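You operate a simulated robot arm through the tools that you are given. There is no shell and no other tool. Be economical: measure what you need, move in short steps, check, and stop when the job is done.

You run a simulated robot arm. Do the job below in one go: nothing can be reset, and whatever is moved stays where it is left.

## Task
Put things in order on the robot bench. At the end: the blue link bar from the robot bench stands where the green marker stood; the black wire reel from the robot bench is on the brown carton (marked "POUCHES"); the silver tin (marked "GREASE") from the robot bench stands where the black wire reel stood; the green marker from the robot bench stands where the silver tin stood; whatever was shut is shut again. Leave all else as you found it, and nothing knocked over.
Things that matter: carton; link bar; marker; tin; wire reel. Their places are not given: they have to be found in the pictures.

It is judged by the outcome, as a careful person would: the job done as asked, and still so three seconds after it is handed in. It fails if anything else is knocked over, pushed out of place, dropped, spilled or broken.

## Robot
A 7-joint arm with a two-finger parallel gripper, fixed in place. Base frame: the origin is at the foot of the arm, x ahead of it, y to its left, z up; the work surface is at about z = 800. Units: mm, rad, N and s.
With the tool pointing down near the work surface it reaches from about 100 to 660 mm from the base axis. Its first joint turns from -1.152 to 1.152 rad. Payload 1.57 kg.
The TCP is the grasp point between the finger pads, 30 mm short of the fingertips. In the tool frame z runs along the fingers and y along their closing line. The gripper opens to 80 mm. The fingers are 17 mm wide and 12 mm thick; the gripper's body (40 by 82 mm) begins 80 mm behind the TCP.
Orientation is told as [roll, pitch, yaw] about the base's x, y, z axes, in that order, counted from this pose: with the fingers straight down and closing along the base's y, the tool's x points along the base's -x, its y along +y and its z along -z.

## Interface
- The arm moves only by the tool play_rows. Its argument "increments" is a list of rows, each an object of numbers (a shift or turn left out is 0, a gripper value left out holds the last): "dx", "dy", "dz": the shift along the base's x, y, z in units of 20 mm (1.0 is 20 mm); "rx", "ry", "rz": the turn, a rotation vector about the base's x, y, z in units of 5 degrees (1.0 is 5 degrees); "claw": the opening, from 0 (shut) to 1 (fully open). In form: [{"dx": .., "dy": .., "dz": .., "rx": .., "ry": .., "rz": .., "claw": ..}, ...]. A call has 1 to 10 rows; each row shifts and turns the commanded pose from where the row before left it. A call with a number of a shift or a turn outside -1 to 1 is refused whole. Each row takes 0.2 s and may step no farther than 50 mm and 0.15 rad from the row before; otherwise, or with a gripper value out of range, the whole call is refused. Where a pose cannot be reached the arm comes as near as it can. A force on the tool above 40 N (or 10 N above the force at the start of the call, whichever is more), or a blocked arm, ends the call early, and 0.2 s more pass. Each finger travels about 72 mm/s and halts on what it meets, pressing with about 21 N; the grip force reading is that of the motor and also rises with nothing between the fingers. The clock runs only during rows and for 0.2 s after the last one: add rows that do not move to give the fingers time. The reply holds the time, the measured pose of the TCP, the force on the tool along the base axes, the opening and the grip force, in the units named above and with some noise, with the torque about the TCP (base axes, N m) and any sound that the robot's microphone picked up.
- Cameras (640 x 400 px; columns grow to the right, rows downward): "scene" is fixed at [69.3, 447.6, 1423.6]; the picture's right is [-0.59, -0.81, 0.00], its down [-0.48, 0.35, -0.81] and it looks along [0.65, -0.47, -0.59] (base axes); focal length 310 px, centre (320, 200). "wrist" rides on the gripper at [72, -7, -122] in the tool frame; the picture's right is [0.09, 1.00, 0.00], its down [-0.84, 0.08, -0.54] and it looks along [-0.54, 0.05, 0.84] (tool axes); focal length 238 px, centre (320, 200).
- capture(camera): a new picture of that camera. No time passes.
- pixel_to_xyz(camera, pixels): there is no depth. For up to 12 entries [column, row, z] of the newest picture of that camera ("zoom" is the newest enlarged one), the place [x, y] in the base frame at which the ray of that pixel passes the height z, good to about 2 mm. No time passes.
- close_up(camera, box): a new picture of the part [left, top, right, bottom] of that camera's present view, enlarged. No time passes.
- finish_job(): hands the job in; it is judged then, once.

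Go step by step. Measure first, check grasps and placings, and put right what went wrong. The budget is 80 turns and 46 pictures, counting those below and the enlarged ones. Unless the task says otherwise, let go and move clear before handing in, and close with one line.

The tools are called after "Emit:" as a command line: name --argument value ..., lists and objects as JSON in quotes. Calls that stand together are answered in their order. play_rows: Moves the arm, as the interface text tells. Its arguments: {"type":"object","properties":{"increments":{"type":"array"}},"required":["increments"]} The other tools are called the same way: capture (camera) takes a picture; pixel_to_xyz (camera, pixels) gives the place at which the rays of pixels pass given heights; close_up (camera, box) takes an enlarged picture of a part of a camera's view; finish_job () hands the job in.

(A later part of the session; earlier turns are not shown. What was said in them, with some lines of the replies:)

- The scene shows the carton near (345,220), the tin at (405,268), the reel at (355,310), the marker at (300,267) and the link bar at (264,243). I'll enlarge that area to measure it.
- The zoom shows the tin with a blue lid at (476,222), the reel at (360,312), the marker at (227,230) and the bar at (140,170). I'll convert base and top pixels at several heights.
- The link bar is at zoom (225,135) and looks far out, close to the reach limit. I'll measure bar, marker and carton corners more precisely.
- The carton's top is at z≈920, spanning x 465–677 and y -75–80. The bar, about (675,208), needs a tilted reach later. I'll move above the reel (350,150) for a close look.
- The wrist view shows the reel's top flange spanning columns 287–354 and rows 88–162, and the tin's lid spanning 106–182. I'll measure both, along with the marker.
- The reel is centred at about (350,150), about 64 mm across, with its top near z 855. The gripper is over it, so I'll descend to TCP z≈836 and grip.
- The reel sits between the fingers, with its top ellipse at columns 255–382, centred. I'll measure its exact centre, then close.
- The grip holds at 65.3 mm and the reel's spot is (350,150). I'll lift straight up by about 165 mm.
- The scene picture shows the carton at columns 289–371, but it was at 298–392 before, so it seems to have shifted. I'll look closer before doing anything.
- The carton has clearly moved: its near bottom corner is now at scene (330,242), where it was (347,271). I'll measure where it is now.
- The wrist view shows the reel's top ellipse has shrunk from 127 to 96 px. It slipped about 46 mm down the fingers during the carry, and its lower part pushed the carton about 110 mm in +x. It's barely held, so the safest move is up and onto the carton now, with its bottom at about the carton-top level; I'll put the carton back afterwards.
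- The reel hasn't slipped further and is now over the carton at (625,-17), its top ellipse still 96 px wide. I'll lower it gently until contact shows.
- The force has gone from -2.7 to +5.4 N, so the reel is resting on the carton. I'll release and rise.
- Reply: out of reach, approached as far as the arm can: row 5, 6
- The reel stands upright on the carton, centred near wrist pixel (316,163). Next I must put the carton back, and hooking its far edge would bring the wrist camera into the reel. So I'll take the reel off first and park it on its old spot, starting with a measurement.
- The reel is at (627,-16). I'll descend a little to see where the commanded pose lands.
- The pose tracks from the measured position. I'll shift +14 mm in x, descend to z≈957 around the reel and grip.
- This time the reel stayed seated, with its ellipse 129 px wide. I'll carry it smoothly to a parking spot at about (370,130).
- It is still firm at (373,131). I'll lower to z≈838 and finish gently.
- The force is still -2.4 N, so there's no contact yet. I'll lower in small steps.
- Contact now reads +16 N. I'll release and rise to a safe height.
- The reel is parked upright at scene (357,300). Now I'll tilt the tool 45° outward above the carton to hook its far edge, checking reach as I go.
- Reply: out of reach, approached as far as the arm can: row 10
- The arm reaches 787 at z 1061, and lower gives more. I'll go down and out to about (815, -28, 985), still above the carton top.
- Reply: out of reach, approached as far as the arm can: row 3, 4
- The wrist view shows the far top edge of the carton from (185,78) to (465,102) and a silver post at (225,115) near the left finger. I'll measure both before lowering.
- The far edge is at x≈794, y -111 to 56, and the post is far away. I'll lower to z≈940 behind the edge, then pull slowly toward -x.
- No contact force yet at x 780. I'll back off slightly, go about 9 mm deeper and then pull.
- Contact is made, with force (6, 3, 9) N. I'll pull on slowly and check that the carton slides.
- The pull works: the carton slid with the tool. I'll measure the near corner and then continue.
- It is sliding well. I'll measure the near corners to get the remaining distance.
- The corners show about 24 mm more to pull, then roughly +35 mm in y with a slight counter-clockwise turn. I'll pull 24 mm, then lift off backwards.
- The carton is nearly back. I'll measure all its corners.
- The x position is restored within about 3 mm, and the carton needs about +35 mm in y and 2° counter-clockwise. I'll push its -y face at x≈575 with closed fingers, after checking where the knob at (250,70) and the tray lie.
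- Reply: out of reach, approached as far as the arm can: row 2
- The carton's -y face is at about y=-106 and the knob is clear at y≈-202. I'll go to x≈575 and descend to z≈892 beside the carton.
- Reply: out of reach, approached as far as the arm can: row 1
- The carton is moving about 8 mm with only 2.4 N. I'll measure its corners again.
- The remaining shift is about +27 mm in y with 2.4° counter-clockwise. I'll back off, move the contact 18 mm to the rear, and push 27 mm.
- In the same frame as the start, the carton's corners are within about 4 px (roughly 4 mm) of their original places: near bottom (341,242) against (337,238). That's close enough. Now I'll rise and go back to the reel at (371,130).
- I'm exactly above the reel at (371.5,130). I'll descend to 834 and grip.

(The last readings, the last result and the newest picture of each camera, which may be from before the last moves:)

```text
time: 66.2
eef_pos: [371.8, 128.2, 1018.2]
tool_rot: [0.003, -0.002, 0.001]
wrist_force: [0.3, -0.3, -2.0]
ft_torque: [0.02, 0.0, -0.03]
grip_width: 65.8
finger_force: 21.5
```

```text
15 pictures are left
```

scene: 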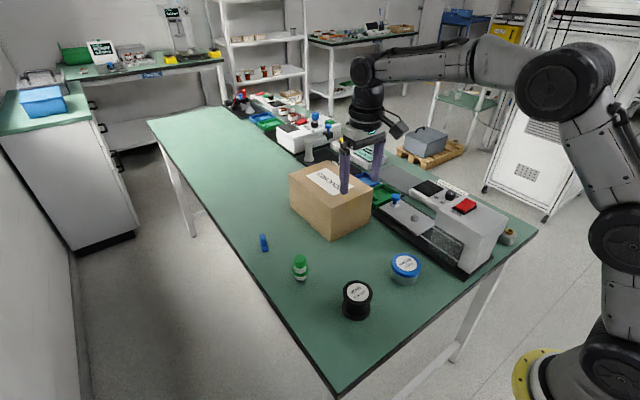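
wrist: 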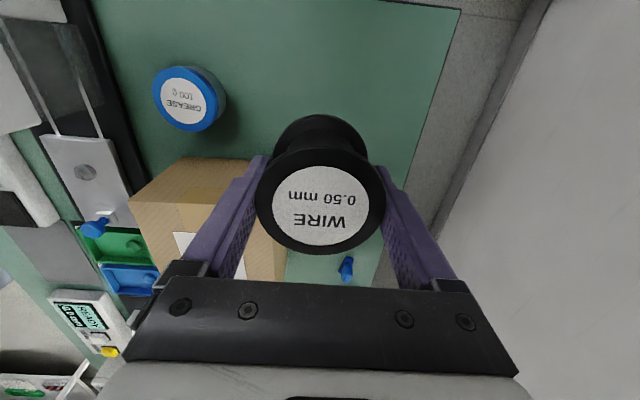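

The reel is firmly seated, with its bottom at about z 984. I'll carry it smoothly to (555,0) over the carton.

Emit:
play_rows --increments '[{"dx": 0.4, "dy": -0.28}, {"dx": 0.7, "dy": -0.5}, {"dx": 0.8, "dy": -0.55}, {"dx": 0.8, "dy": -0.55}, {"dx": 0.8, "dy": -0.55}, {"dx": 0.8, "dy": -0.55}, {"dx": 0.8, "dy": -0.55}, {"dx": 0.8, "dy": -0.55}, {"dx": 0.8, "dy": -0.55}, {"dx": 0.8, "dy": -0.55}]'

Emit:
play_rows --increments '[{"dx": 0.8, "dy": -0.55}, {"dx": 0.5, "dy": -0.5}, {"dx": 0.3, "dy": -0.3}, {}, {"dz": -0.6}, {"dz": -0.8}, {"dz": -0.6}, {"dz": -0.5}, {}]'

Emit:
close_up --camera "scene" --box '[230, 170, 450, 340]'

```text
time: 68.4
eef_pos: [522.3, 25.3, 1016.7]
tool_rot: [0.002, -0.003, 0.003]
wrist_force: [-0.2, 0.4, -2.5]
ft_torque: [0.0, 0.02, -0.03]
grip_width: 65.6
finger_force: 20.9
```

```text
time: 70.4
eef_pos: [555.3, -0.9, 969.6]
tool_rot: [0.001, -0.002, 0.002]
wrist_force: [0.1, 0.3, -2.1]
ft_torque: [-0.03, -0.01, -0.02]
grip_width: 65.4
finger_force: 21.1
```

```text
2.35 times, centred on (340, 255) of scene
```

zoom: 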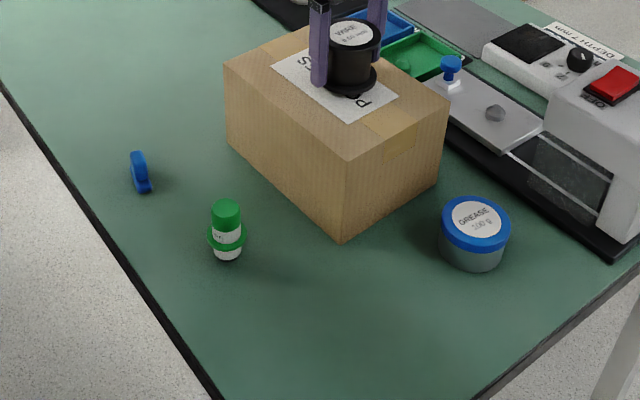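

The reel is just above the carton. I'll lower in small steps until contact, near z≈956.

Emit:
play_rows --increments '[{"dz": -0.3}, {"dz": -0.15}, {"dz": -0.1}, {"dz": -0.1}, {}]'

```text
time: 71.6
eef_pos: [554.4, -1.3, 956.9]
tool_rot: [0.002, -0.005, 0.001]
wrist_force: [-5.2, -1.0, 15.5]
ft_torque: [-0.1, 0.11, -0.05]
grip_width: 65.7
finger_force: 21.0
```

Contact is +15 N. I'll release, rise and move over the tin at about (368,-32).

Emit:
play_rows --increments '[{"claw": 0.9}, {"claw": 1}, {}, {"dz": 0.5}, {"dz": 1}, {"dz": 1}, {"dz": 1}, {"dx": -1, "dy": -0.16}, {"dx": -1, "dy": -0.16}, {"dx": -1, "dy": -0.16}]'

Emit:
play_rows --increments '[{"dx": -1, "dy": -0.16}, {"dx": -1, "dy": -0.16}, {"dx": -1, "dy": -0.16}, {"dx": -1, "dy": -0.16}, {"dx": -1, "dy": -0.16, "dz": -0.7}, {"dx": -1, "dy": -0.16, "dz": -1}, {"dx": -0.35, "dy": -0.1, "dz": -1}, {"dz": -1}, {"dz": -1}, {}]'

Emit:
capture --camera "wrist"

Emit:
capture --camera "scene"

```text
time: 73.8
eef_pos: [493.2, -10.8, 1026.8]
tool_rot: [0.002, -0.003, 0.003]
wrist_force: [-0.3, 0.0, -0.6]
ft_torque: [-0.01, 0.02, -0.03]
grip_width: 80.0
finger_force: 0.0
```

```text
time: 76.0
eef_pos: [366.4, -30.4, 932.6]
tool_rot: [0.003, -0.001, 0.002]
wrist_force: [-0.4, 0.4, -0.6]
ft_torque: [0.02, 0.04, -0.02]
grip_width: 80.2
finger_force: 0.0
```

```text
13 pictures are left
```

wrist: 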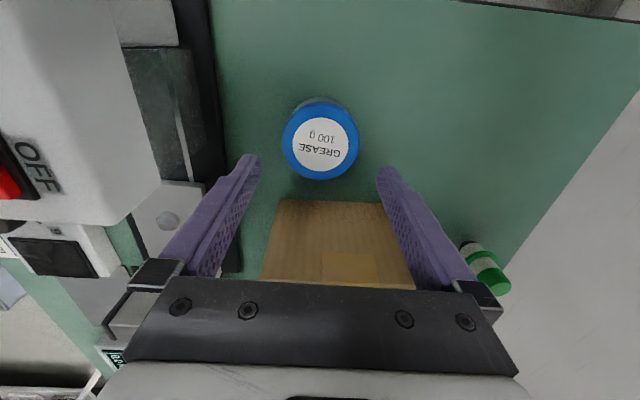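

```text
12 pictures are left
```

scene: 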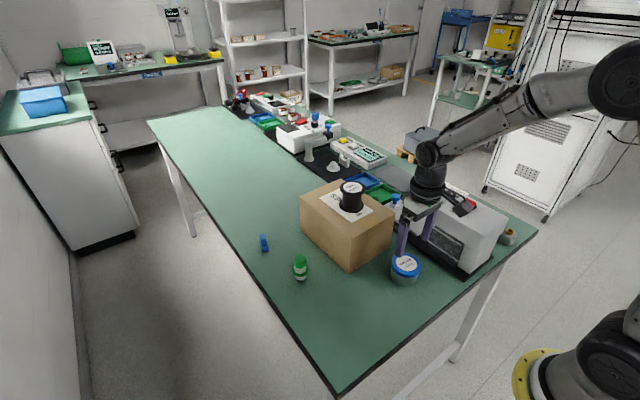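

The reel stands on the carton. The tin's lid spans columns 281–359 and rows 101–180, which I'll measure.

Emit:
pixel_to_xyz --camera "wrist" --pixels '[[281, 141, 845], [359, 139, 845], [320, 140, 845], [320, 180, 845], [320, 101, 845], [320, 97, 800], [294, 107, 800], [345, 103, 800], [278, 200, 921], [385, 203, 921]]'

```text
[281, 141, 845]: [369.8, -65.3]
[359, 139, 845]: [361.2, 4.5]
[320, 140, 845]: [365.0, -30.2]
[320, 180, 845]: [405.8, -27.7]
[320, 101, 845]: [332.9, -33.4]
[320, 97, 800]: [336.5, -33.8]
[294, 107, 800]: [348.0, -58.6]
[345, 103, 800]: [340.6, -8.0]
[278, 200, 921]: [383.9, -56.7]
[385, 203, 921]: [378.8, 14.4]
```

The tin is centred at about (368,-30.5) and about 71 mm across, so the 80 mm opening clears it. I'll descend to 837.

Emit:
play_rows --increments '[{"dx": 0.1, "dz": -0.6}, {"dz": -0.8}, {"dz": -0.8}, {"dz": -0.8}, {"dz": -0.8}, {"dz": -0.6}, {"dz": -0.4}, {}]'

Emit:
capture --camera "wrist"

```text
time: 77.8
eef_pos: [368.3, -32.3, 834.2]
tool_rot: [0.001, -0.003, 0.001]
wrist_force: [-0.2, 0.9, 0.1]
ft_torque: [0.02, -0.01, -0.01]
grip_width: 80.0
finger_force: 0.1
```

```text
11 pictures are left
```

wrist: 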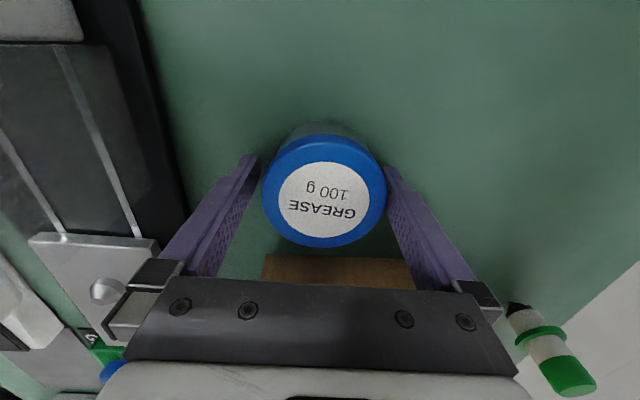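

The lid spans columns 262–387, about 2 mm toward +y. I'll nudge over, grip, then lift gently.

Emit:
play_rows --increments '[{"dy": 0.1}, {"claw": 0}, {}, {}, {"dz": 0.2}, {"dz": 0.3}, {"dz": 0.4}, {"dz": 0.5}, {"dz": 0.6}, {"dz": 0.6}]'

Emit:
close_up --camera "scene" --box '[280, 170, 470, 330]'

Emit:
pixel_to_xyz --camera "wrist" --pixels '[[530, 335, 830]]'

```text
time: 80.0
eef_pos: [369.8, -30.0, 887.1]
tool_rot: [0.002, -0.001, 0.003]
wrist_force: [0.9, 0.5, -1.0]
ft_torque: [0.02, 0.01, -0.01]
grip_width: 70.1
finger_force: 21.0
```

```text
2.50 times, centred on (375, 250) of scene
```

zoom: 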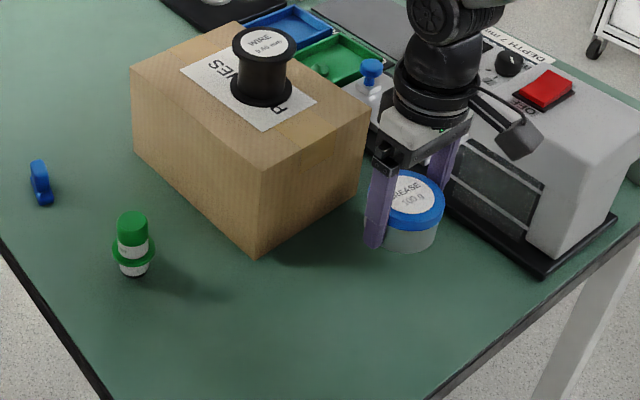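

```text
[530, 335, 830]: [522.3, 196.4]
```

The tin is held at 70.1 mm and lifted whole. I'll carry it to the reel's old spot (350,150).

Emit:
play_rows --increments '[{"dx": -0.1, "dy": 0.5}, {"dx": -0.1, "dy": 0.9}, {"dx": -0.1, "dy": 1}, {"dx": -0.1, "dy": 1}, {"dx": -0.1, "dy": 1}, {"dx": -0.1, "dy": 1}, {"dx": -0.1, "dy": 1}, {"dx": -0.1, "dy": 1}, {"dx": -0.1, "dy": 1}, {"dx": -0.05, "dy": 0.6}]'

Emit:
play_rows --increments '[{"dz": -0.5}, {"dz": -0.7}, {"dz": -0.6}, {"dz": -0.4}, {"dz": -0.2}, {}]'

```text
time: 82.2
eef_pos: [349.9, 149.8, 887.4]
tool_rot: [0.001, -0.002, 0.002]
wrist_force: [0.3, -0.4, -1.0]
ft_torque: [0.0, 0.0, -0.01]
grip_width: 70.4
finger_force: 20.9
```

```text
time: 83.6
eef_pos: [350.4, 147.5, 840.1]
tool_rot: [0.003, -0.002, 0.003]
wrist_force: [0.0, -0.5, -1.8]
ft_torque: [0.02, 0.0, 0.0]
grip_width: 70.3
finger_force: 20.9
```

I'm about 5 mm above the surface, so I'll lower the rest of the way.

Emit:
play_rows --increments '[{"dz": -0.12, "dy": 0.05}, {"dz": -0.1}, {"dz": -0.08}, {}]'

```text
time: 84.6
eef_pos: [350.8, 152.1, 833.6]
tool_rot: [0.004, -0.005, 0.002]
wrist_force: [-2.6, -1.7, 16.9]
ft_torque: [-0.03, -0.02, 0.11]
grip_width: 70.3
finger_force: 21.0
```

The tin is down with +17 N contact. I'll release, rise and move above the marker near (512,187).

Emit:
play_rows --increments '[{"claw": 1}, {}, {"dz": 0.5}, {"dz": 1}, {"dz": 1}, {"dz": 1}, {"dz": 1}, {"dz": 1}, {"dz": 1}, {"dx": 0.8, "dy": 0.2}]'

Emit:
play_rows --increments '[{"dx": 1, "dy": 0.25}, {"dx": 1, "dy": 0.25}, {"dx": 1, "dy": 0.25}, {"dx": 1, "dy": 0.25}, {"dx": 1, "dy": 0.25}, {"dx": 1, "dy": 0.25}, {"dx": 1, "dy": 0.2}, {}]'

Emit:
capture --camera "wrist"

```text
time: 86.8
eef_pos: [366.7, 154.8, 961.9]
tool_rot: [0.002, -0.001, 0.001]
wrist_force: [-0.5, 0.7, 0.1]
ft_torque: [-0.01, -0.01, 0.04]
grip_width: 80.0
finger_force: 0.1
```

```text
time: 88.6
eef_pos: [505.6, 188.2, 963.3]
tool_rot: [0.001, -0.001, 0.003]
wrist_force: [0.3, 0.6, -0.3]
ft_torque: [0.01, -0.01, -0.01]
grip_width: 80.0
finger_force: 0.0
```

```text
9 pictures are left
```

wrist: 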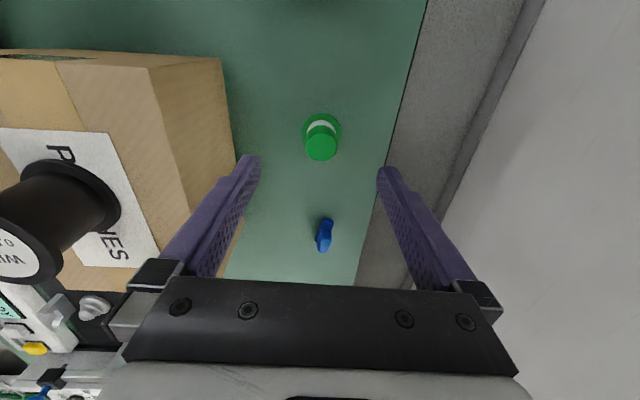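

The marker's cap top is at (321,147) and its collar at (321,130); the bar is at (324,235). I'll measure both.

Emit:
pixel_to_xyz --camera "wrist" --pixels '[[321, 147, 865], [321, 147, 855], [302, 131, 822], [341, 129, 822], [321, 114, 820], [305, 147, 860], [337, 147, 860], [324, 252, 825], [324, 218, 800], [316, 240, 815], [333, 228, 815]]'

Emit:
close_up --camera "wrist" --box '[270, 90, 370, 270]'

```text
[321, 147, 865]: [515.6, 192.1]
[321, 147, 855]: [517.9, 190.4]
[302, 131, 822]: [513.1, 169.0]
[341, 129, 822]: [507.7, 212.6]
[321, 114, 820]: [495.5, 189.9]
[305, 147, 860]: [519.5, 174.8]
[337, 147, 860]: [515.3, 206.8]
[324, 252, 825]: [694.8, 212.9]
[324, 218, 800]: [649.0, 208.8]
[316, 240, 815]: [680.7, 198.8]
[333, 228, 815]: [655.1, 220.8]
```

```text
2.22 times, centred on (320, 180) of wrist
```

zoom: 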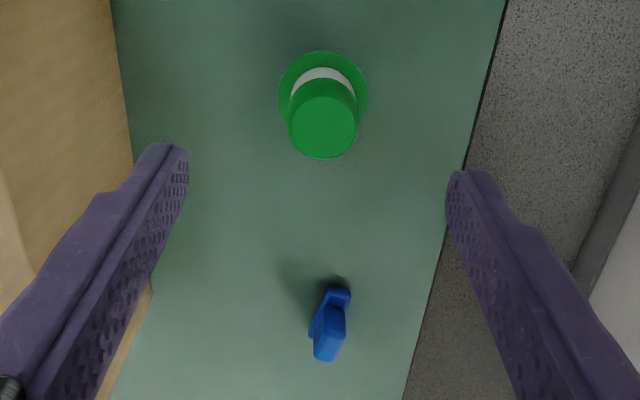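

The marker is centred at about (516,190), with a 32 mm cap and a collar near z 820. I'll descend so the tips stay above the collar (TCP z≈862), then check from the scene.

Emit:
play_rows --increments '[{"dx": 0.5, "dy": 0.1}, {"dz": -1}, {"dz": -1}, {"dz": -1}, {"dz": -1}, {"dz": -0.6}, {"dz": -0.45}, {}]'

Emit:
capture --camera "wrist"

```text
time: 90.4
eef_pos: [515.9, 192.8, 863.2]
tool_rot: [0.0, -0.002, 0.001]
wrist_force: [0.3, 0.3, 0.2]
ft_torque: [-0.02, 0.0, 0.02]
grip_width: 79.6
finger_force: 0.2
```

```text
7 pictures are left
```

wrist: 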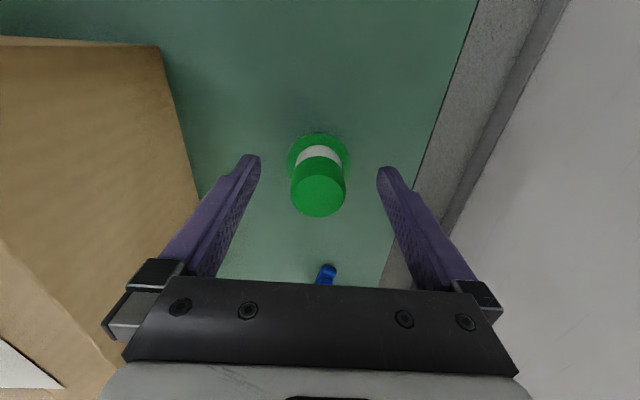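

The cap is centred between the fingers at (319,196). I'll grip and lift gently.

Emit:
play_rows --increments '[{"claw": 0}, {}, {}, {}, {"dz": 0.2}, {"dz": 0.3}, {"dz": 0.5}, {"dz": 0.7}, {"dz": 0.7}, {"dz": 0.6}]'

Emit:
close_up --camera "scene" --box '[240, 200, 440, 330]'

```text
time: 92.6
eef_pos: [514.4, 190.3, 921.4]
tool_rot: [0.003, -0.002, 0.003]
wrist_force: [-0.3, -0.2, 0.0]
ft_torque: [0.01, -0.02, -0.01]
grip_width: 40.3
finger_force: 20.9
```

```text
3.08 times, centred on (340, 265) of scene
```

zoom: 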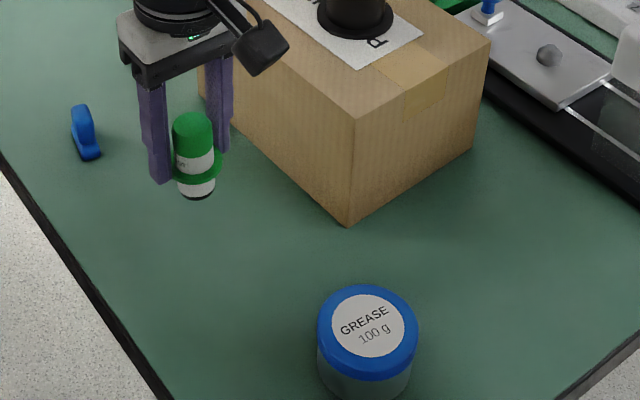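

The grip is at 40.3 mm, on the marker's collar, and the marker hangs upright. I'll carry it around the carton corner to the tin's old spot (368.5,-30).

Emit:
play_rows --increments '[{"dx": -0.5, "dz": 0.4}, {"dx": -0.9, "dy": -0.1, "dz": 0.4}, {"dx": -0.9, "dy": -0.2}, {"dx": -0.9, "dy": -0.2}, {"dx": -0.9, "dy": -0.3}, {"dx": -0.9, "dy": -0.4}, {"dx": -0.4, "dy": -0.8}, {"dx": -0.3, "dy": -0.9}, {"dx": -0.3, "dy": -0.9}, {"dx": -0.3, "dy": -0.9}]'

Emit:
play_rows --increments '[{"dx": -0.2, "dy": -0.9}, {"dx": -0.2, "dy": -0.9}, {"dx": -0.2, "dy": -0.9}, {"dx": -0.2, "dy": -0.9}, {"dx": -0.1, "dy": -0.9}, {"dx": -0.1, "dy": -0.9}, {"dy": -0.6}, {}]'

```text
time: 94.8
eef_pos: [391.3, 96.1, 934.7]
tool_rot: [0.002, -0.004, 0.001]
wrist_force: [0.9, -0.4, -0.9]
ft_torque: [-0.02, -0.01, 0.0]
grip_width: 40.1
finger_force: 20.7
```

```text
time: 96.6
eef_pos: [368.8, -24.5, 938.0]
tool_rot: [0.002, -0.002, 0.002]
wrist_force: [0.0, 0.3, -1.2]
ft_torque: [0.01, 0.0, 0.0]
grip_width: 40.3
finger_force: 20.2
```

At (369,-24.5). I'll adjust 6 mm and lower to just above contact, at about z 868.

Emit:
play_rows --increments '[{"dy": -0.3}, {"dz": -0.6}, {"dz": -0.8}, {"dz": -0.8}, {"dz": -0.7}, {"dz": -0.4}, {"dz": -0.2}, {}]'

Emit:
close_up --camera "scene" --box '[330, 200, 480, 310]'

```text
time: 98.4
eef_pos: [371.7, -28.9, 867.1]
tool_rot: [0.002, -0.002, 0.001]
wrist_force: [0.3, -0.3, 0.4]
ft_torque: [-0.02, -0.03, 0.0]
grip_width: 40.5
finger_force: 21.2
```

```text
3.64 times, centred on (405, 255) of scene
```

zoom: 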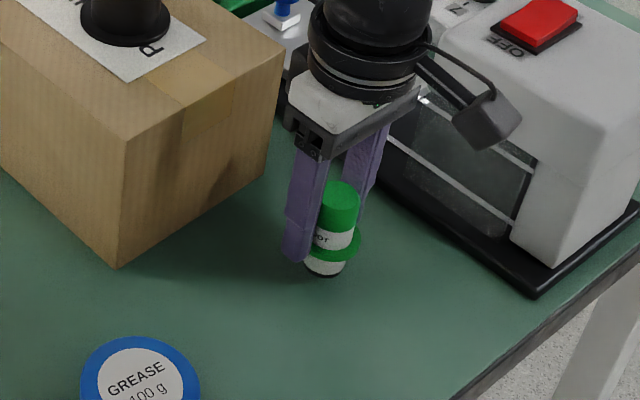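

The marker is upright just above the bench at the tin's place. I'll lower to contact.

Emit:
play_rows --increments '[{"dz": -0.1, "dx": -0.05}, {"dz": -0.1}, {}]'

```text
time: 99.2
eef_pos: [370.9, -28.9, 864.7]
tool_rot: [0.003, -0.001, 0.002]
wrist_force: [-0.2, -0.5, 1.0]
ft_torque: [0.03, 0.02, -0.02]
grip_width: 40.2
finger_force: 21.0
```

Emit:
play_rows --increments '[{"dz": -0.1}, {"dz": -0.08}, {}]'

```text
time: 100.0
eef_pos: [369.5, -29.4, 862.2]
tool_rot: [0.002, -0.006, 0.004]
wrist_force: [-2.7, -0.6, 15.1]
ft_torque: [0.0, 0.21, 0.02]
grip_width: 40.5
finger_force: 21.2
```

The marker is down at the tin's place with +15 N contact. I'll release carefully, rise, and travel toward the link bar.

Emit:
play_rows --increments '[{"claw": 0.7}, {"claw": 0.9}, {}, {"dz": 0.6}, {"dz": 1}, {"dz": 1}, {"dz": 1}, {"dz": 1}, {"dz": 1}, {"dz": 1}]'

Emit:
play_rows --increments '[{"dx": 0.4, "dy": 1}, {"dx": 0.4, "dy": 1}, {"dx": 0.4, "dy": 1}, {"dx": 0.4, "dy": 1}, {"dx": 0.4, "dy": 1}, {"dx": 0.4, "dy": 1}, {"dx": 0.5, "dy": 1}, {"dx": 0.5, "dy": 1}, {"dx": 0.5, "dy": 1}, {"dx": 0.6, "dy": 1}]'

Emit:
play_rows --increments '[{"dx": 1, "dy": 0.4, "ry": -1}, {"dx": 1, "dy": 0.4, "ry": -1}, {"dx": 1, "dy": 0.4, "ry": -1}, {"dx": 1, "dy": 0.4, "ry": -1}, {"dx": 1, "dy": 0.3, "ry": -1}, {"dx": 1, "dz": -0.5}, {"dx": 1, "dz": -0.5}, {"dx": 1, "dz": -0.6}, {"dx": 0.5, "dz": -1}, {"dz": -1}]'

Emit:
capture --camera "wrist"

```text
time: 102.2
eef_pos: [368.6, -28.5, 992.2]
tool_rot: [0.001, 0.0, 0.002]
wrist_force: [0.7, -0.1, 0.2]
ft_torque: [-0.02, 0.0, 0.01]
grip_width: 72.0
finger_force: 0.1
```

```text
time: 104.4
eef_pos: [460.9, 169.7, 992.7]
tool_rot: [0.001, -0.001, 0.001]
wrist_force: [0.3, 0.5, 0.4]
ft_torque: [-0.03, -0.02, 0.01]
grip_width: 71.7
finger_force: 0.0
```

```text
time: 106.6
eef_pos: [628.0, 208.8, 918.3]
tool_rot: [0.002, -0.439, 0.001]
wrist_force: [-0.1, 0.2, 0.5]
ft_torque: [-0.01, -0.02, -0.02]
grip_width: 72.1
finger_force: 0.1
```

```text
4 pictures are left
```

wrist: 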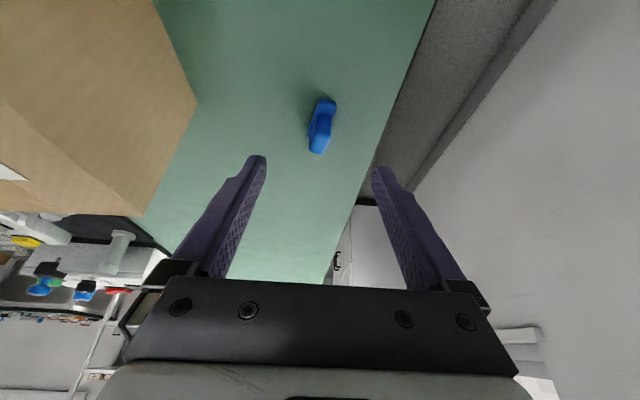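

The bar appears at columns 307–337 and rows 97–154. I'll measure it at several heights.

Emit:
pixel_to_xyz --camera "wrist" --pixels '[[327, 98, 808], [318, 98, 803], [336, 100, 803], [308, 135, 801], [318, 153, 830], [318, 153, 820], [310, 145, 825], [329, 145, 825], [322, 120, 825], [332, 122, 825], [313, 120, 825]]'

```text
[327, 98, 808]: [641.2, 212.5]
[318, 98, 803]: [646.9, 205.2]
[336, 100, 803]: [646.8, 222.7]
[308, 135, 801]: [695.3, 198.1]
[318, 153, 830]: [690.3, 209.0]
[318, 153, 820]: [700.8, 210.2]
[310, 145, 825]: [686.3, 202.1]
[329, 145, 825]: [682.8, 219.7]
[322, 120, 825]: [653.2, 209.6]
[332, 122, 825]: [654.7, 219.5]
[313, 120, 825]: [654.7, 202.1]
```

The bar spans x 647–697, is centred near (672,210) and is about 17 mm wide. I'll go to TCP (664,210,838) with the 25° tilt, checking force.

Emit:
play_rows --increments '[{"dx": 0.9, "dy": 0.07}, {"dx": 0.9, "dz": -0.4}, {"dz": -0.9}, {"dz": -0.9}, {"dz": -0.8}, {"dz": -0.6}, {"dz": -0.35}, {}]'

```text
time: 108.4
eef_pos: [665.5, 206.6, 841.2]
tool_rot: [0.001, -0.439, 0.004]
wrist_force: [0.2, -0.3, -0.4]
ft_torque: [0.02, 0.01, -0.03]
grip_width: 72.1
finger_force: 0.1
```

The tool is at (665.5,206.6,841). I'll spend one picture to check the alignment.

Emit:
play_rows --increments '[{"dy": 0.15, "dz": -0.1}, {}]'

Emit:
capture --camera "wrist"

```text
time: 109.0
eef_pos: [666.1, 211.9, 841.5]
tool_rot: [0.004, -0.44, 0.002]
wrist_force: [-0.2, 0.5, -0.6]
ft_torque: [-0.01, 0.03, 0.03]
grip_width: 72.1
finger_force: 0.1
```

```text
3 pictures are left
```

wrist: 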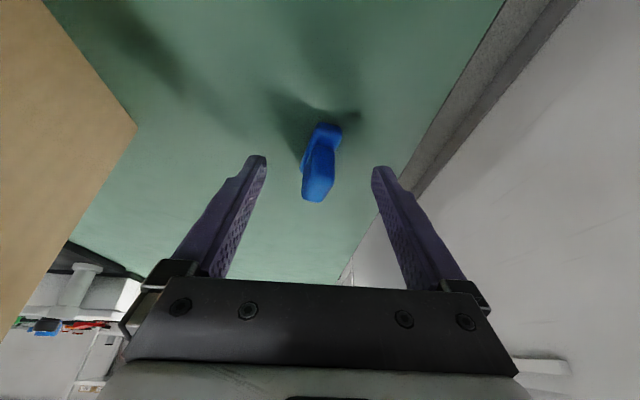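

The bar lies centred between the fingertips (block at columns 303–335, tips at row 157). I'll close the gripper.

Emit:
play_rows --increments '[{"claw": 0}, {}, {}, {}, {}]'

```text
time: 110.2
eef_pos: [665.6, 211.2, 840.7]
tool_rot: [0.001, -0.44, 0.003]
wrist_force: [0.6, 0.6, 0.6]
ft_torque: [0.0, 0.06, -0.03]
grip_width: 17.5
finger_force: 21.0
```

Gripped at 17.5 mm. I'll lift gently and carry it, keeping the tilt, toward the marker's old spot (515,190).

Emit:
play_rows --increments '[{"dz": 0.2}, {"dz": 0.3}, {"dz": 0.4}, {"dz": 0.5}, {"dz": 0.4}, {"dz": 0.2}, {}]'

Emit:
play_rows --increments '[{"dx": -0.4, "dy": -0.1}, {"dx": -0.8, "dy": -0.1}, {"dx": -0.9, "dy": -0.1}, {"dx": -0.9, "dy": -0.1}, {"dx": -0.9, "dy": -0.1}, {"dx": -0.9, "dy": -0.1}, {"dx": -0.9, "dy": -0.1}, {"dx": -0.9, "dy": -0.1}, {"dx": -0.8, "dy": -0.1}, {"dx": -0.4, "dy": -0.1}]'

Emit:
close_up --camera "scene" --box '[240, 190, 380, 310]'

```text
time: 111.8
eef_pos: [665.7, 212.4, 880.9]
tool_rot: [0.002, -0.438, 0.002]
wrist_force: [-0.2, 0.8, -1.5]
ft_torque: [0.0, -0.04, 0.02]
grip_width: 16.7
finger_force: 21.3
```

```text
time: 114.0
eef_pos: [508.7, 193.8, 879.4]
tool_rot: [0.002, -0.439, 0.003]
wrist_force: [0.5, -0.3, -0.1]
ft_torque: [-0.01, -0.02, -0.01]
grip_width: 16.8
finger_force: 21.2
```

```text
3.33 times, centred on (310, 250) of scene
```

zoom: 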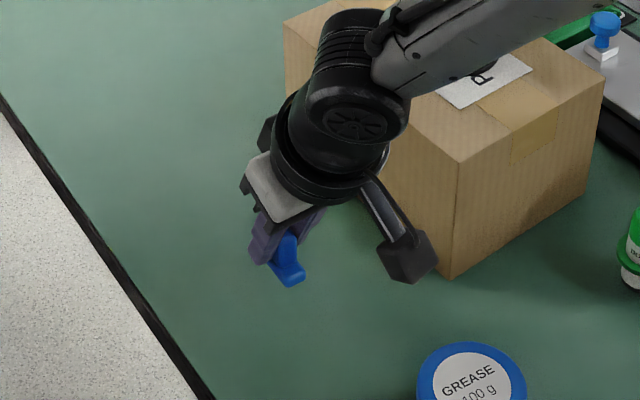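

The bar is held over the marker's old spot at zoom (290,265). I'll lower to just above the surface, then to contact.

Emit:
play_rows --increments '[{"dz": -0.4, "dy": -0.1}, {"dz": -0.6}, {"dz": -0.5}, {"dz": -0.25}, {}]'

Emit:
play_rows --increments '[{"dz": -0.1}, {"dz": -0.05}, {}]'

```text
time: 115.2
eef_pos: [508.8, 192.2, 845.1]
tool_rot: [0.002, -0.439, 0.002]
wrist_force: [0.7, -0.6, -0.8]
ft_torque: [0.02, 0.0, -0.03]
grip_width: 16.9
finger_force: 20.7
```

```text
time: 116.0
eef_pos: [509.7, 192.1, 841.7]
tool_rot: [0.002, -0.439, 0.004]
wrist_force: [0.3, 0.2, -0.6]
ft_torque: [-0.04, -0.02, -0.04]
grip_width: 17.1
finger_force: 20.9
```

Emit:
play_rows --increments '[{"dz": -0.08}, {"dz": -0.06}, {}]'

```text
time: 116.8
eef_pos: [509.6, 191.6, 839.1]
tool_rot: [0.003, -0.439, 0.001]
wrist_force: [-1.0, -0.6, 2.0]
ft_torque: [-0.06, 0.01, -0.05]
grip_width: 16.8
finger_force: 20.6
```

Light contact is starting at +2 N. I'll make one more small step and check with a picture.

Emit:
play_rows --increments '[{"dz": -0.06}, {}]'

Emit:
close_up --camera "wrist" --box '[240, 80, 400, 220]'

```text
time: 117.4
eef_pos: [509.3, 193.3, 840.1]
tool_rot: [0.006, -0.443, 0.001]
wrist_force: [-2.3, -4.0, 14.5]
ft_torque: [-0.06, 0.11, -0.03]
grip_width: 17.0
finger_force: 20.8
```

```text
2.86 times, centred on (320, 150) of wrist
```

zoom: 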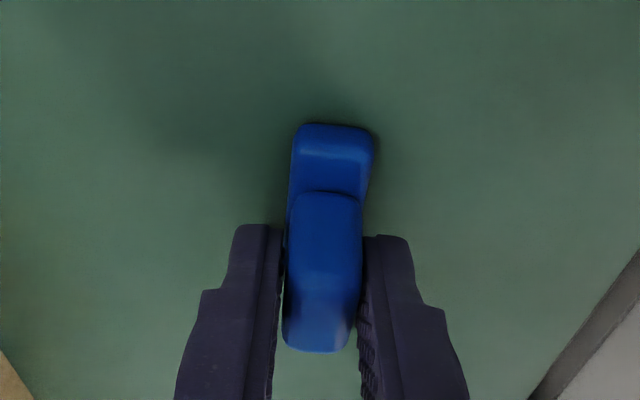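

The bar stands flat, with +14.5 N contact. I'll check its position before letting go.

Emit:
pixel_to_xyz --camera "zoom" --pixels '[[335, 125, 803], [322, 350, 828], [290, 200, 805], [372, 170, 805]]'

```text
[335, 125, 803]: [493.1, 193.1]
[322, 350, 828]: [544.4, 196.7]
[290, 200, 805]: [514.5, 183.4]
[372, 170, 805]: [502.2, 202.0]
```

The bar is centred at about (518,194), within about 4 mm of the marker's old spot. I'll release, rise and untilt.

Emit:
play_rows --increments '[{"claw": 0.5}, {"claw": 0.7}, {}, {"dz": 0.5}, {"dz": 1}, {"dz": 1}, {"dz": 1}, {"dz": 1}, {"dz": 1}, {"dz": 1}]'

Emit:
play_rows --increments '[{"dz": 1, "ry": 1, "dx": -1}, {"dz": 1, "ry": 1, "dx": -1}, {"dz": 1, "ry": 1, "dx": -1}, {"dz": 1, "ry": 1, "dx": -1, "dy": -1}, {"dz": 1, "ry": 1, "dx": -1, "dy": -1}, {"dz": 1, "dx": -1, "dy": -1}, {"dz": 1, "dx": -1, "dy": -1}, {"dz": 1, "dx": -1, "dy": -1}, {"dy": -1}, {"dy": -1}]'

Emit:
close_up --camera "scene" --box '[230, 170, 450, 340]'

```text
time: 119.6
eef_pos: [508.9, 189.7, 966.1]
tool_rot: [0.001, -0.437, 0.003]
wrist_force: [-0.4, -0.9, 0.0]
ft_torque: [-0.01, -0.03, 0.0]
grip_width: 56.1
finger_force: 0.1
```

```text
time: 121.8
eef_pos: [346.5, 50.7, 1128.8]
tool_rot: [0.001, -0.002, 0.003]
wrist_force: [-0.2, 0.8, -0.3]
ft_torque: [0.0, -0.01, 0.02]
grip_width: 56.1
finger_force: 0.2
```

```text
2.35 times, centred on (340, 255) of scene
```

zoom: 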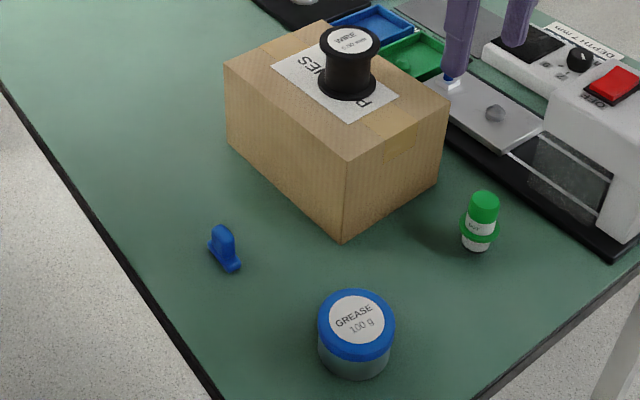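

The last picture shows everything standing: the bar at (226,258) on the marker's old spot, the tin at (356,350) on the reel's, the marker at (475,245) on the tin's, and the reel on the carton, whose corners match the start to about 4 px. I'll hand it in.

Emit:
finish_job

```text
The job is handed in.
```

The job is handed in: the link bar, tin and marker stand on their new spots and the reel is on the carton. I knocked the carton about 110 mm out of place when the reel slipped in the grip, and slid it back to within about 4 mm of where it began.
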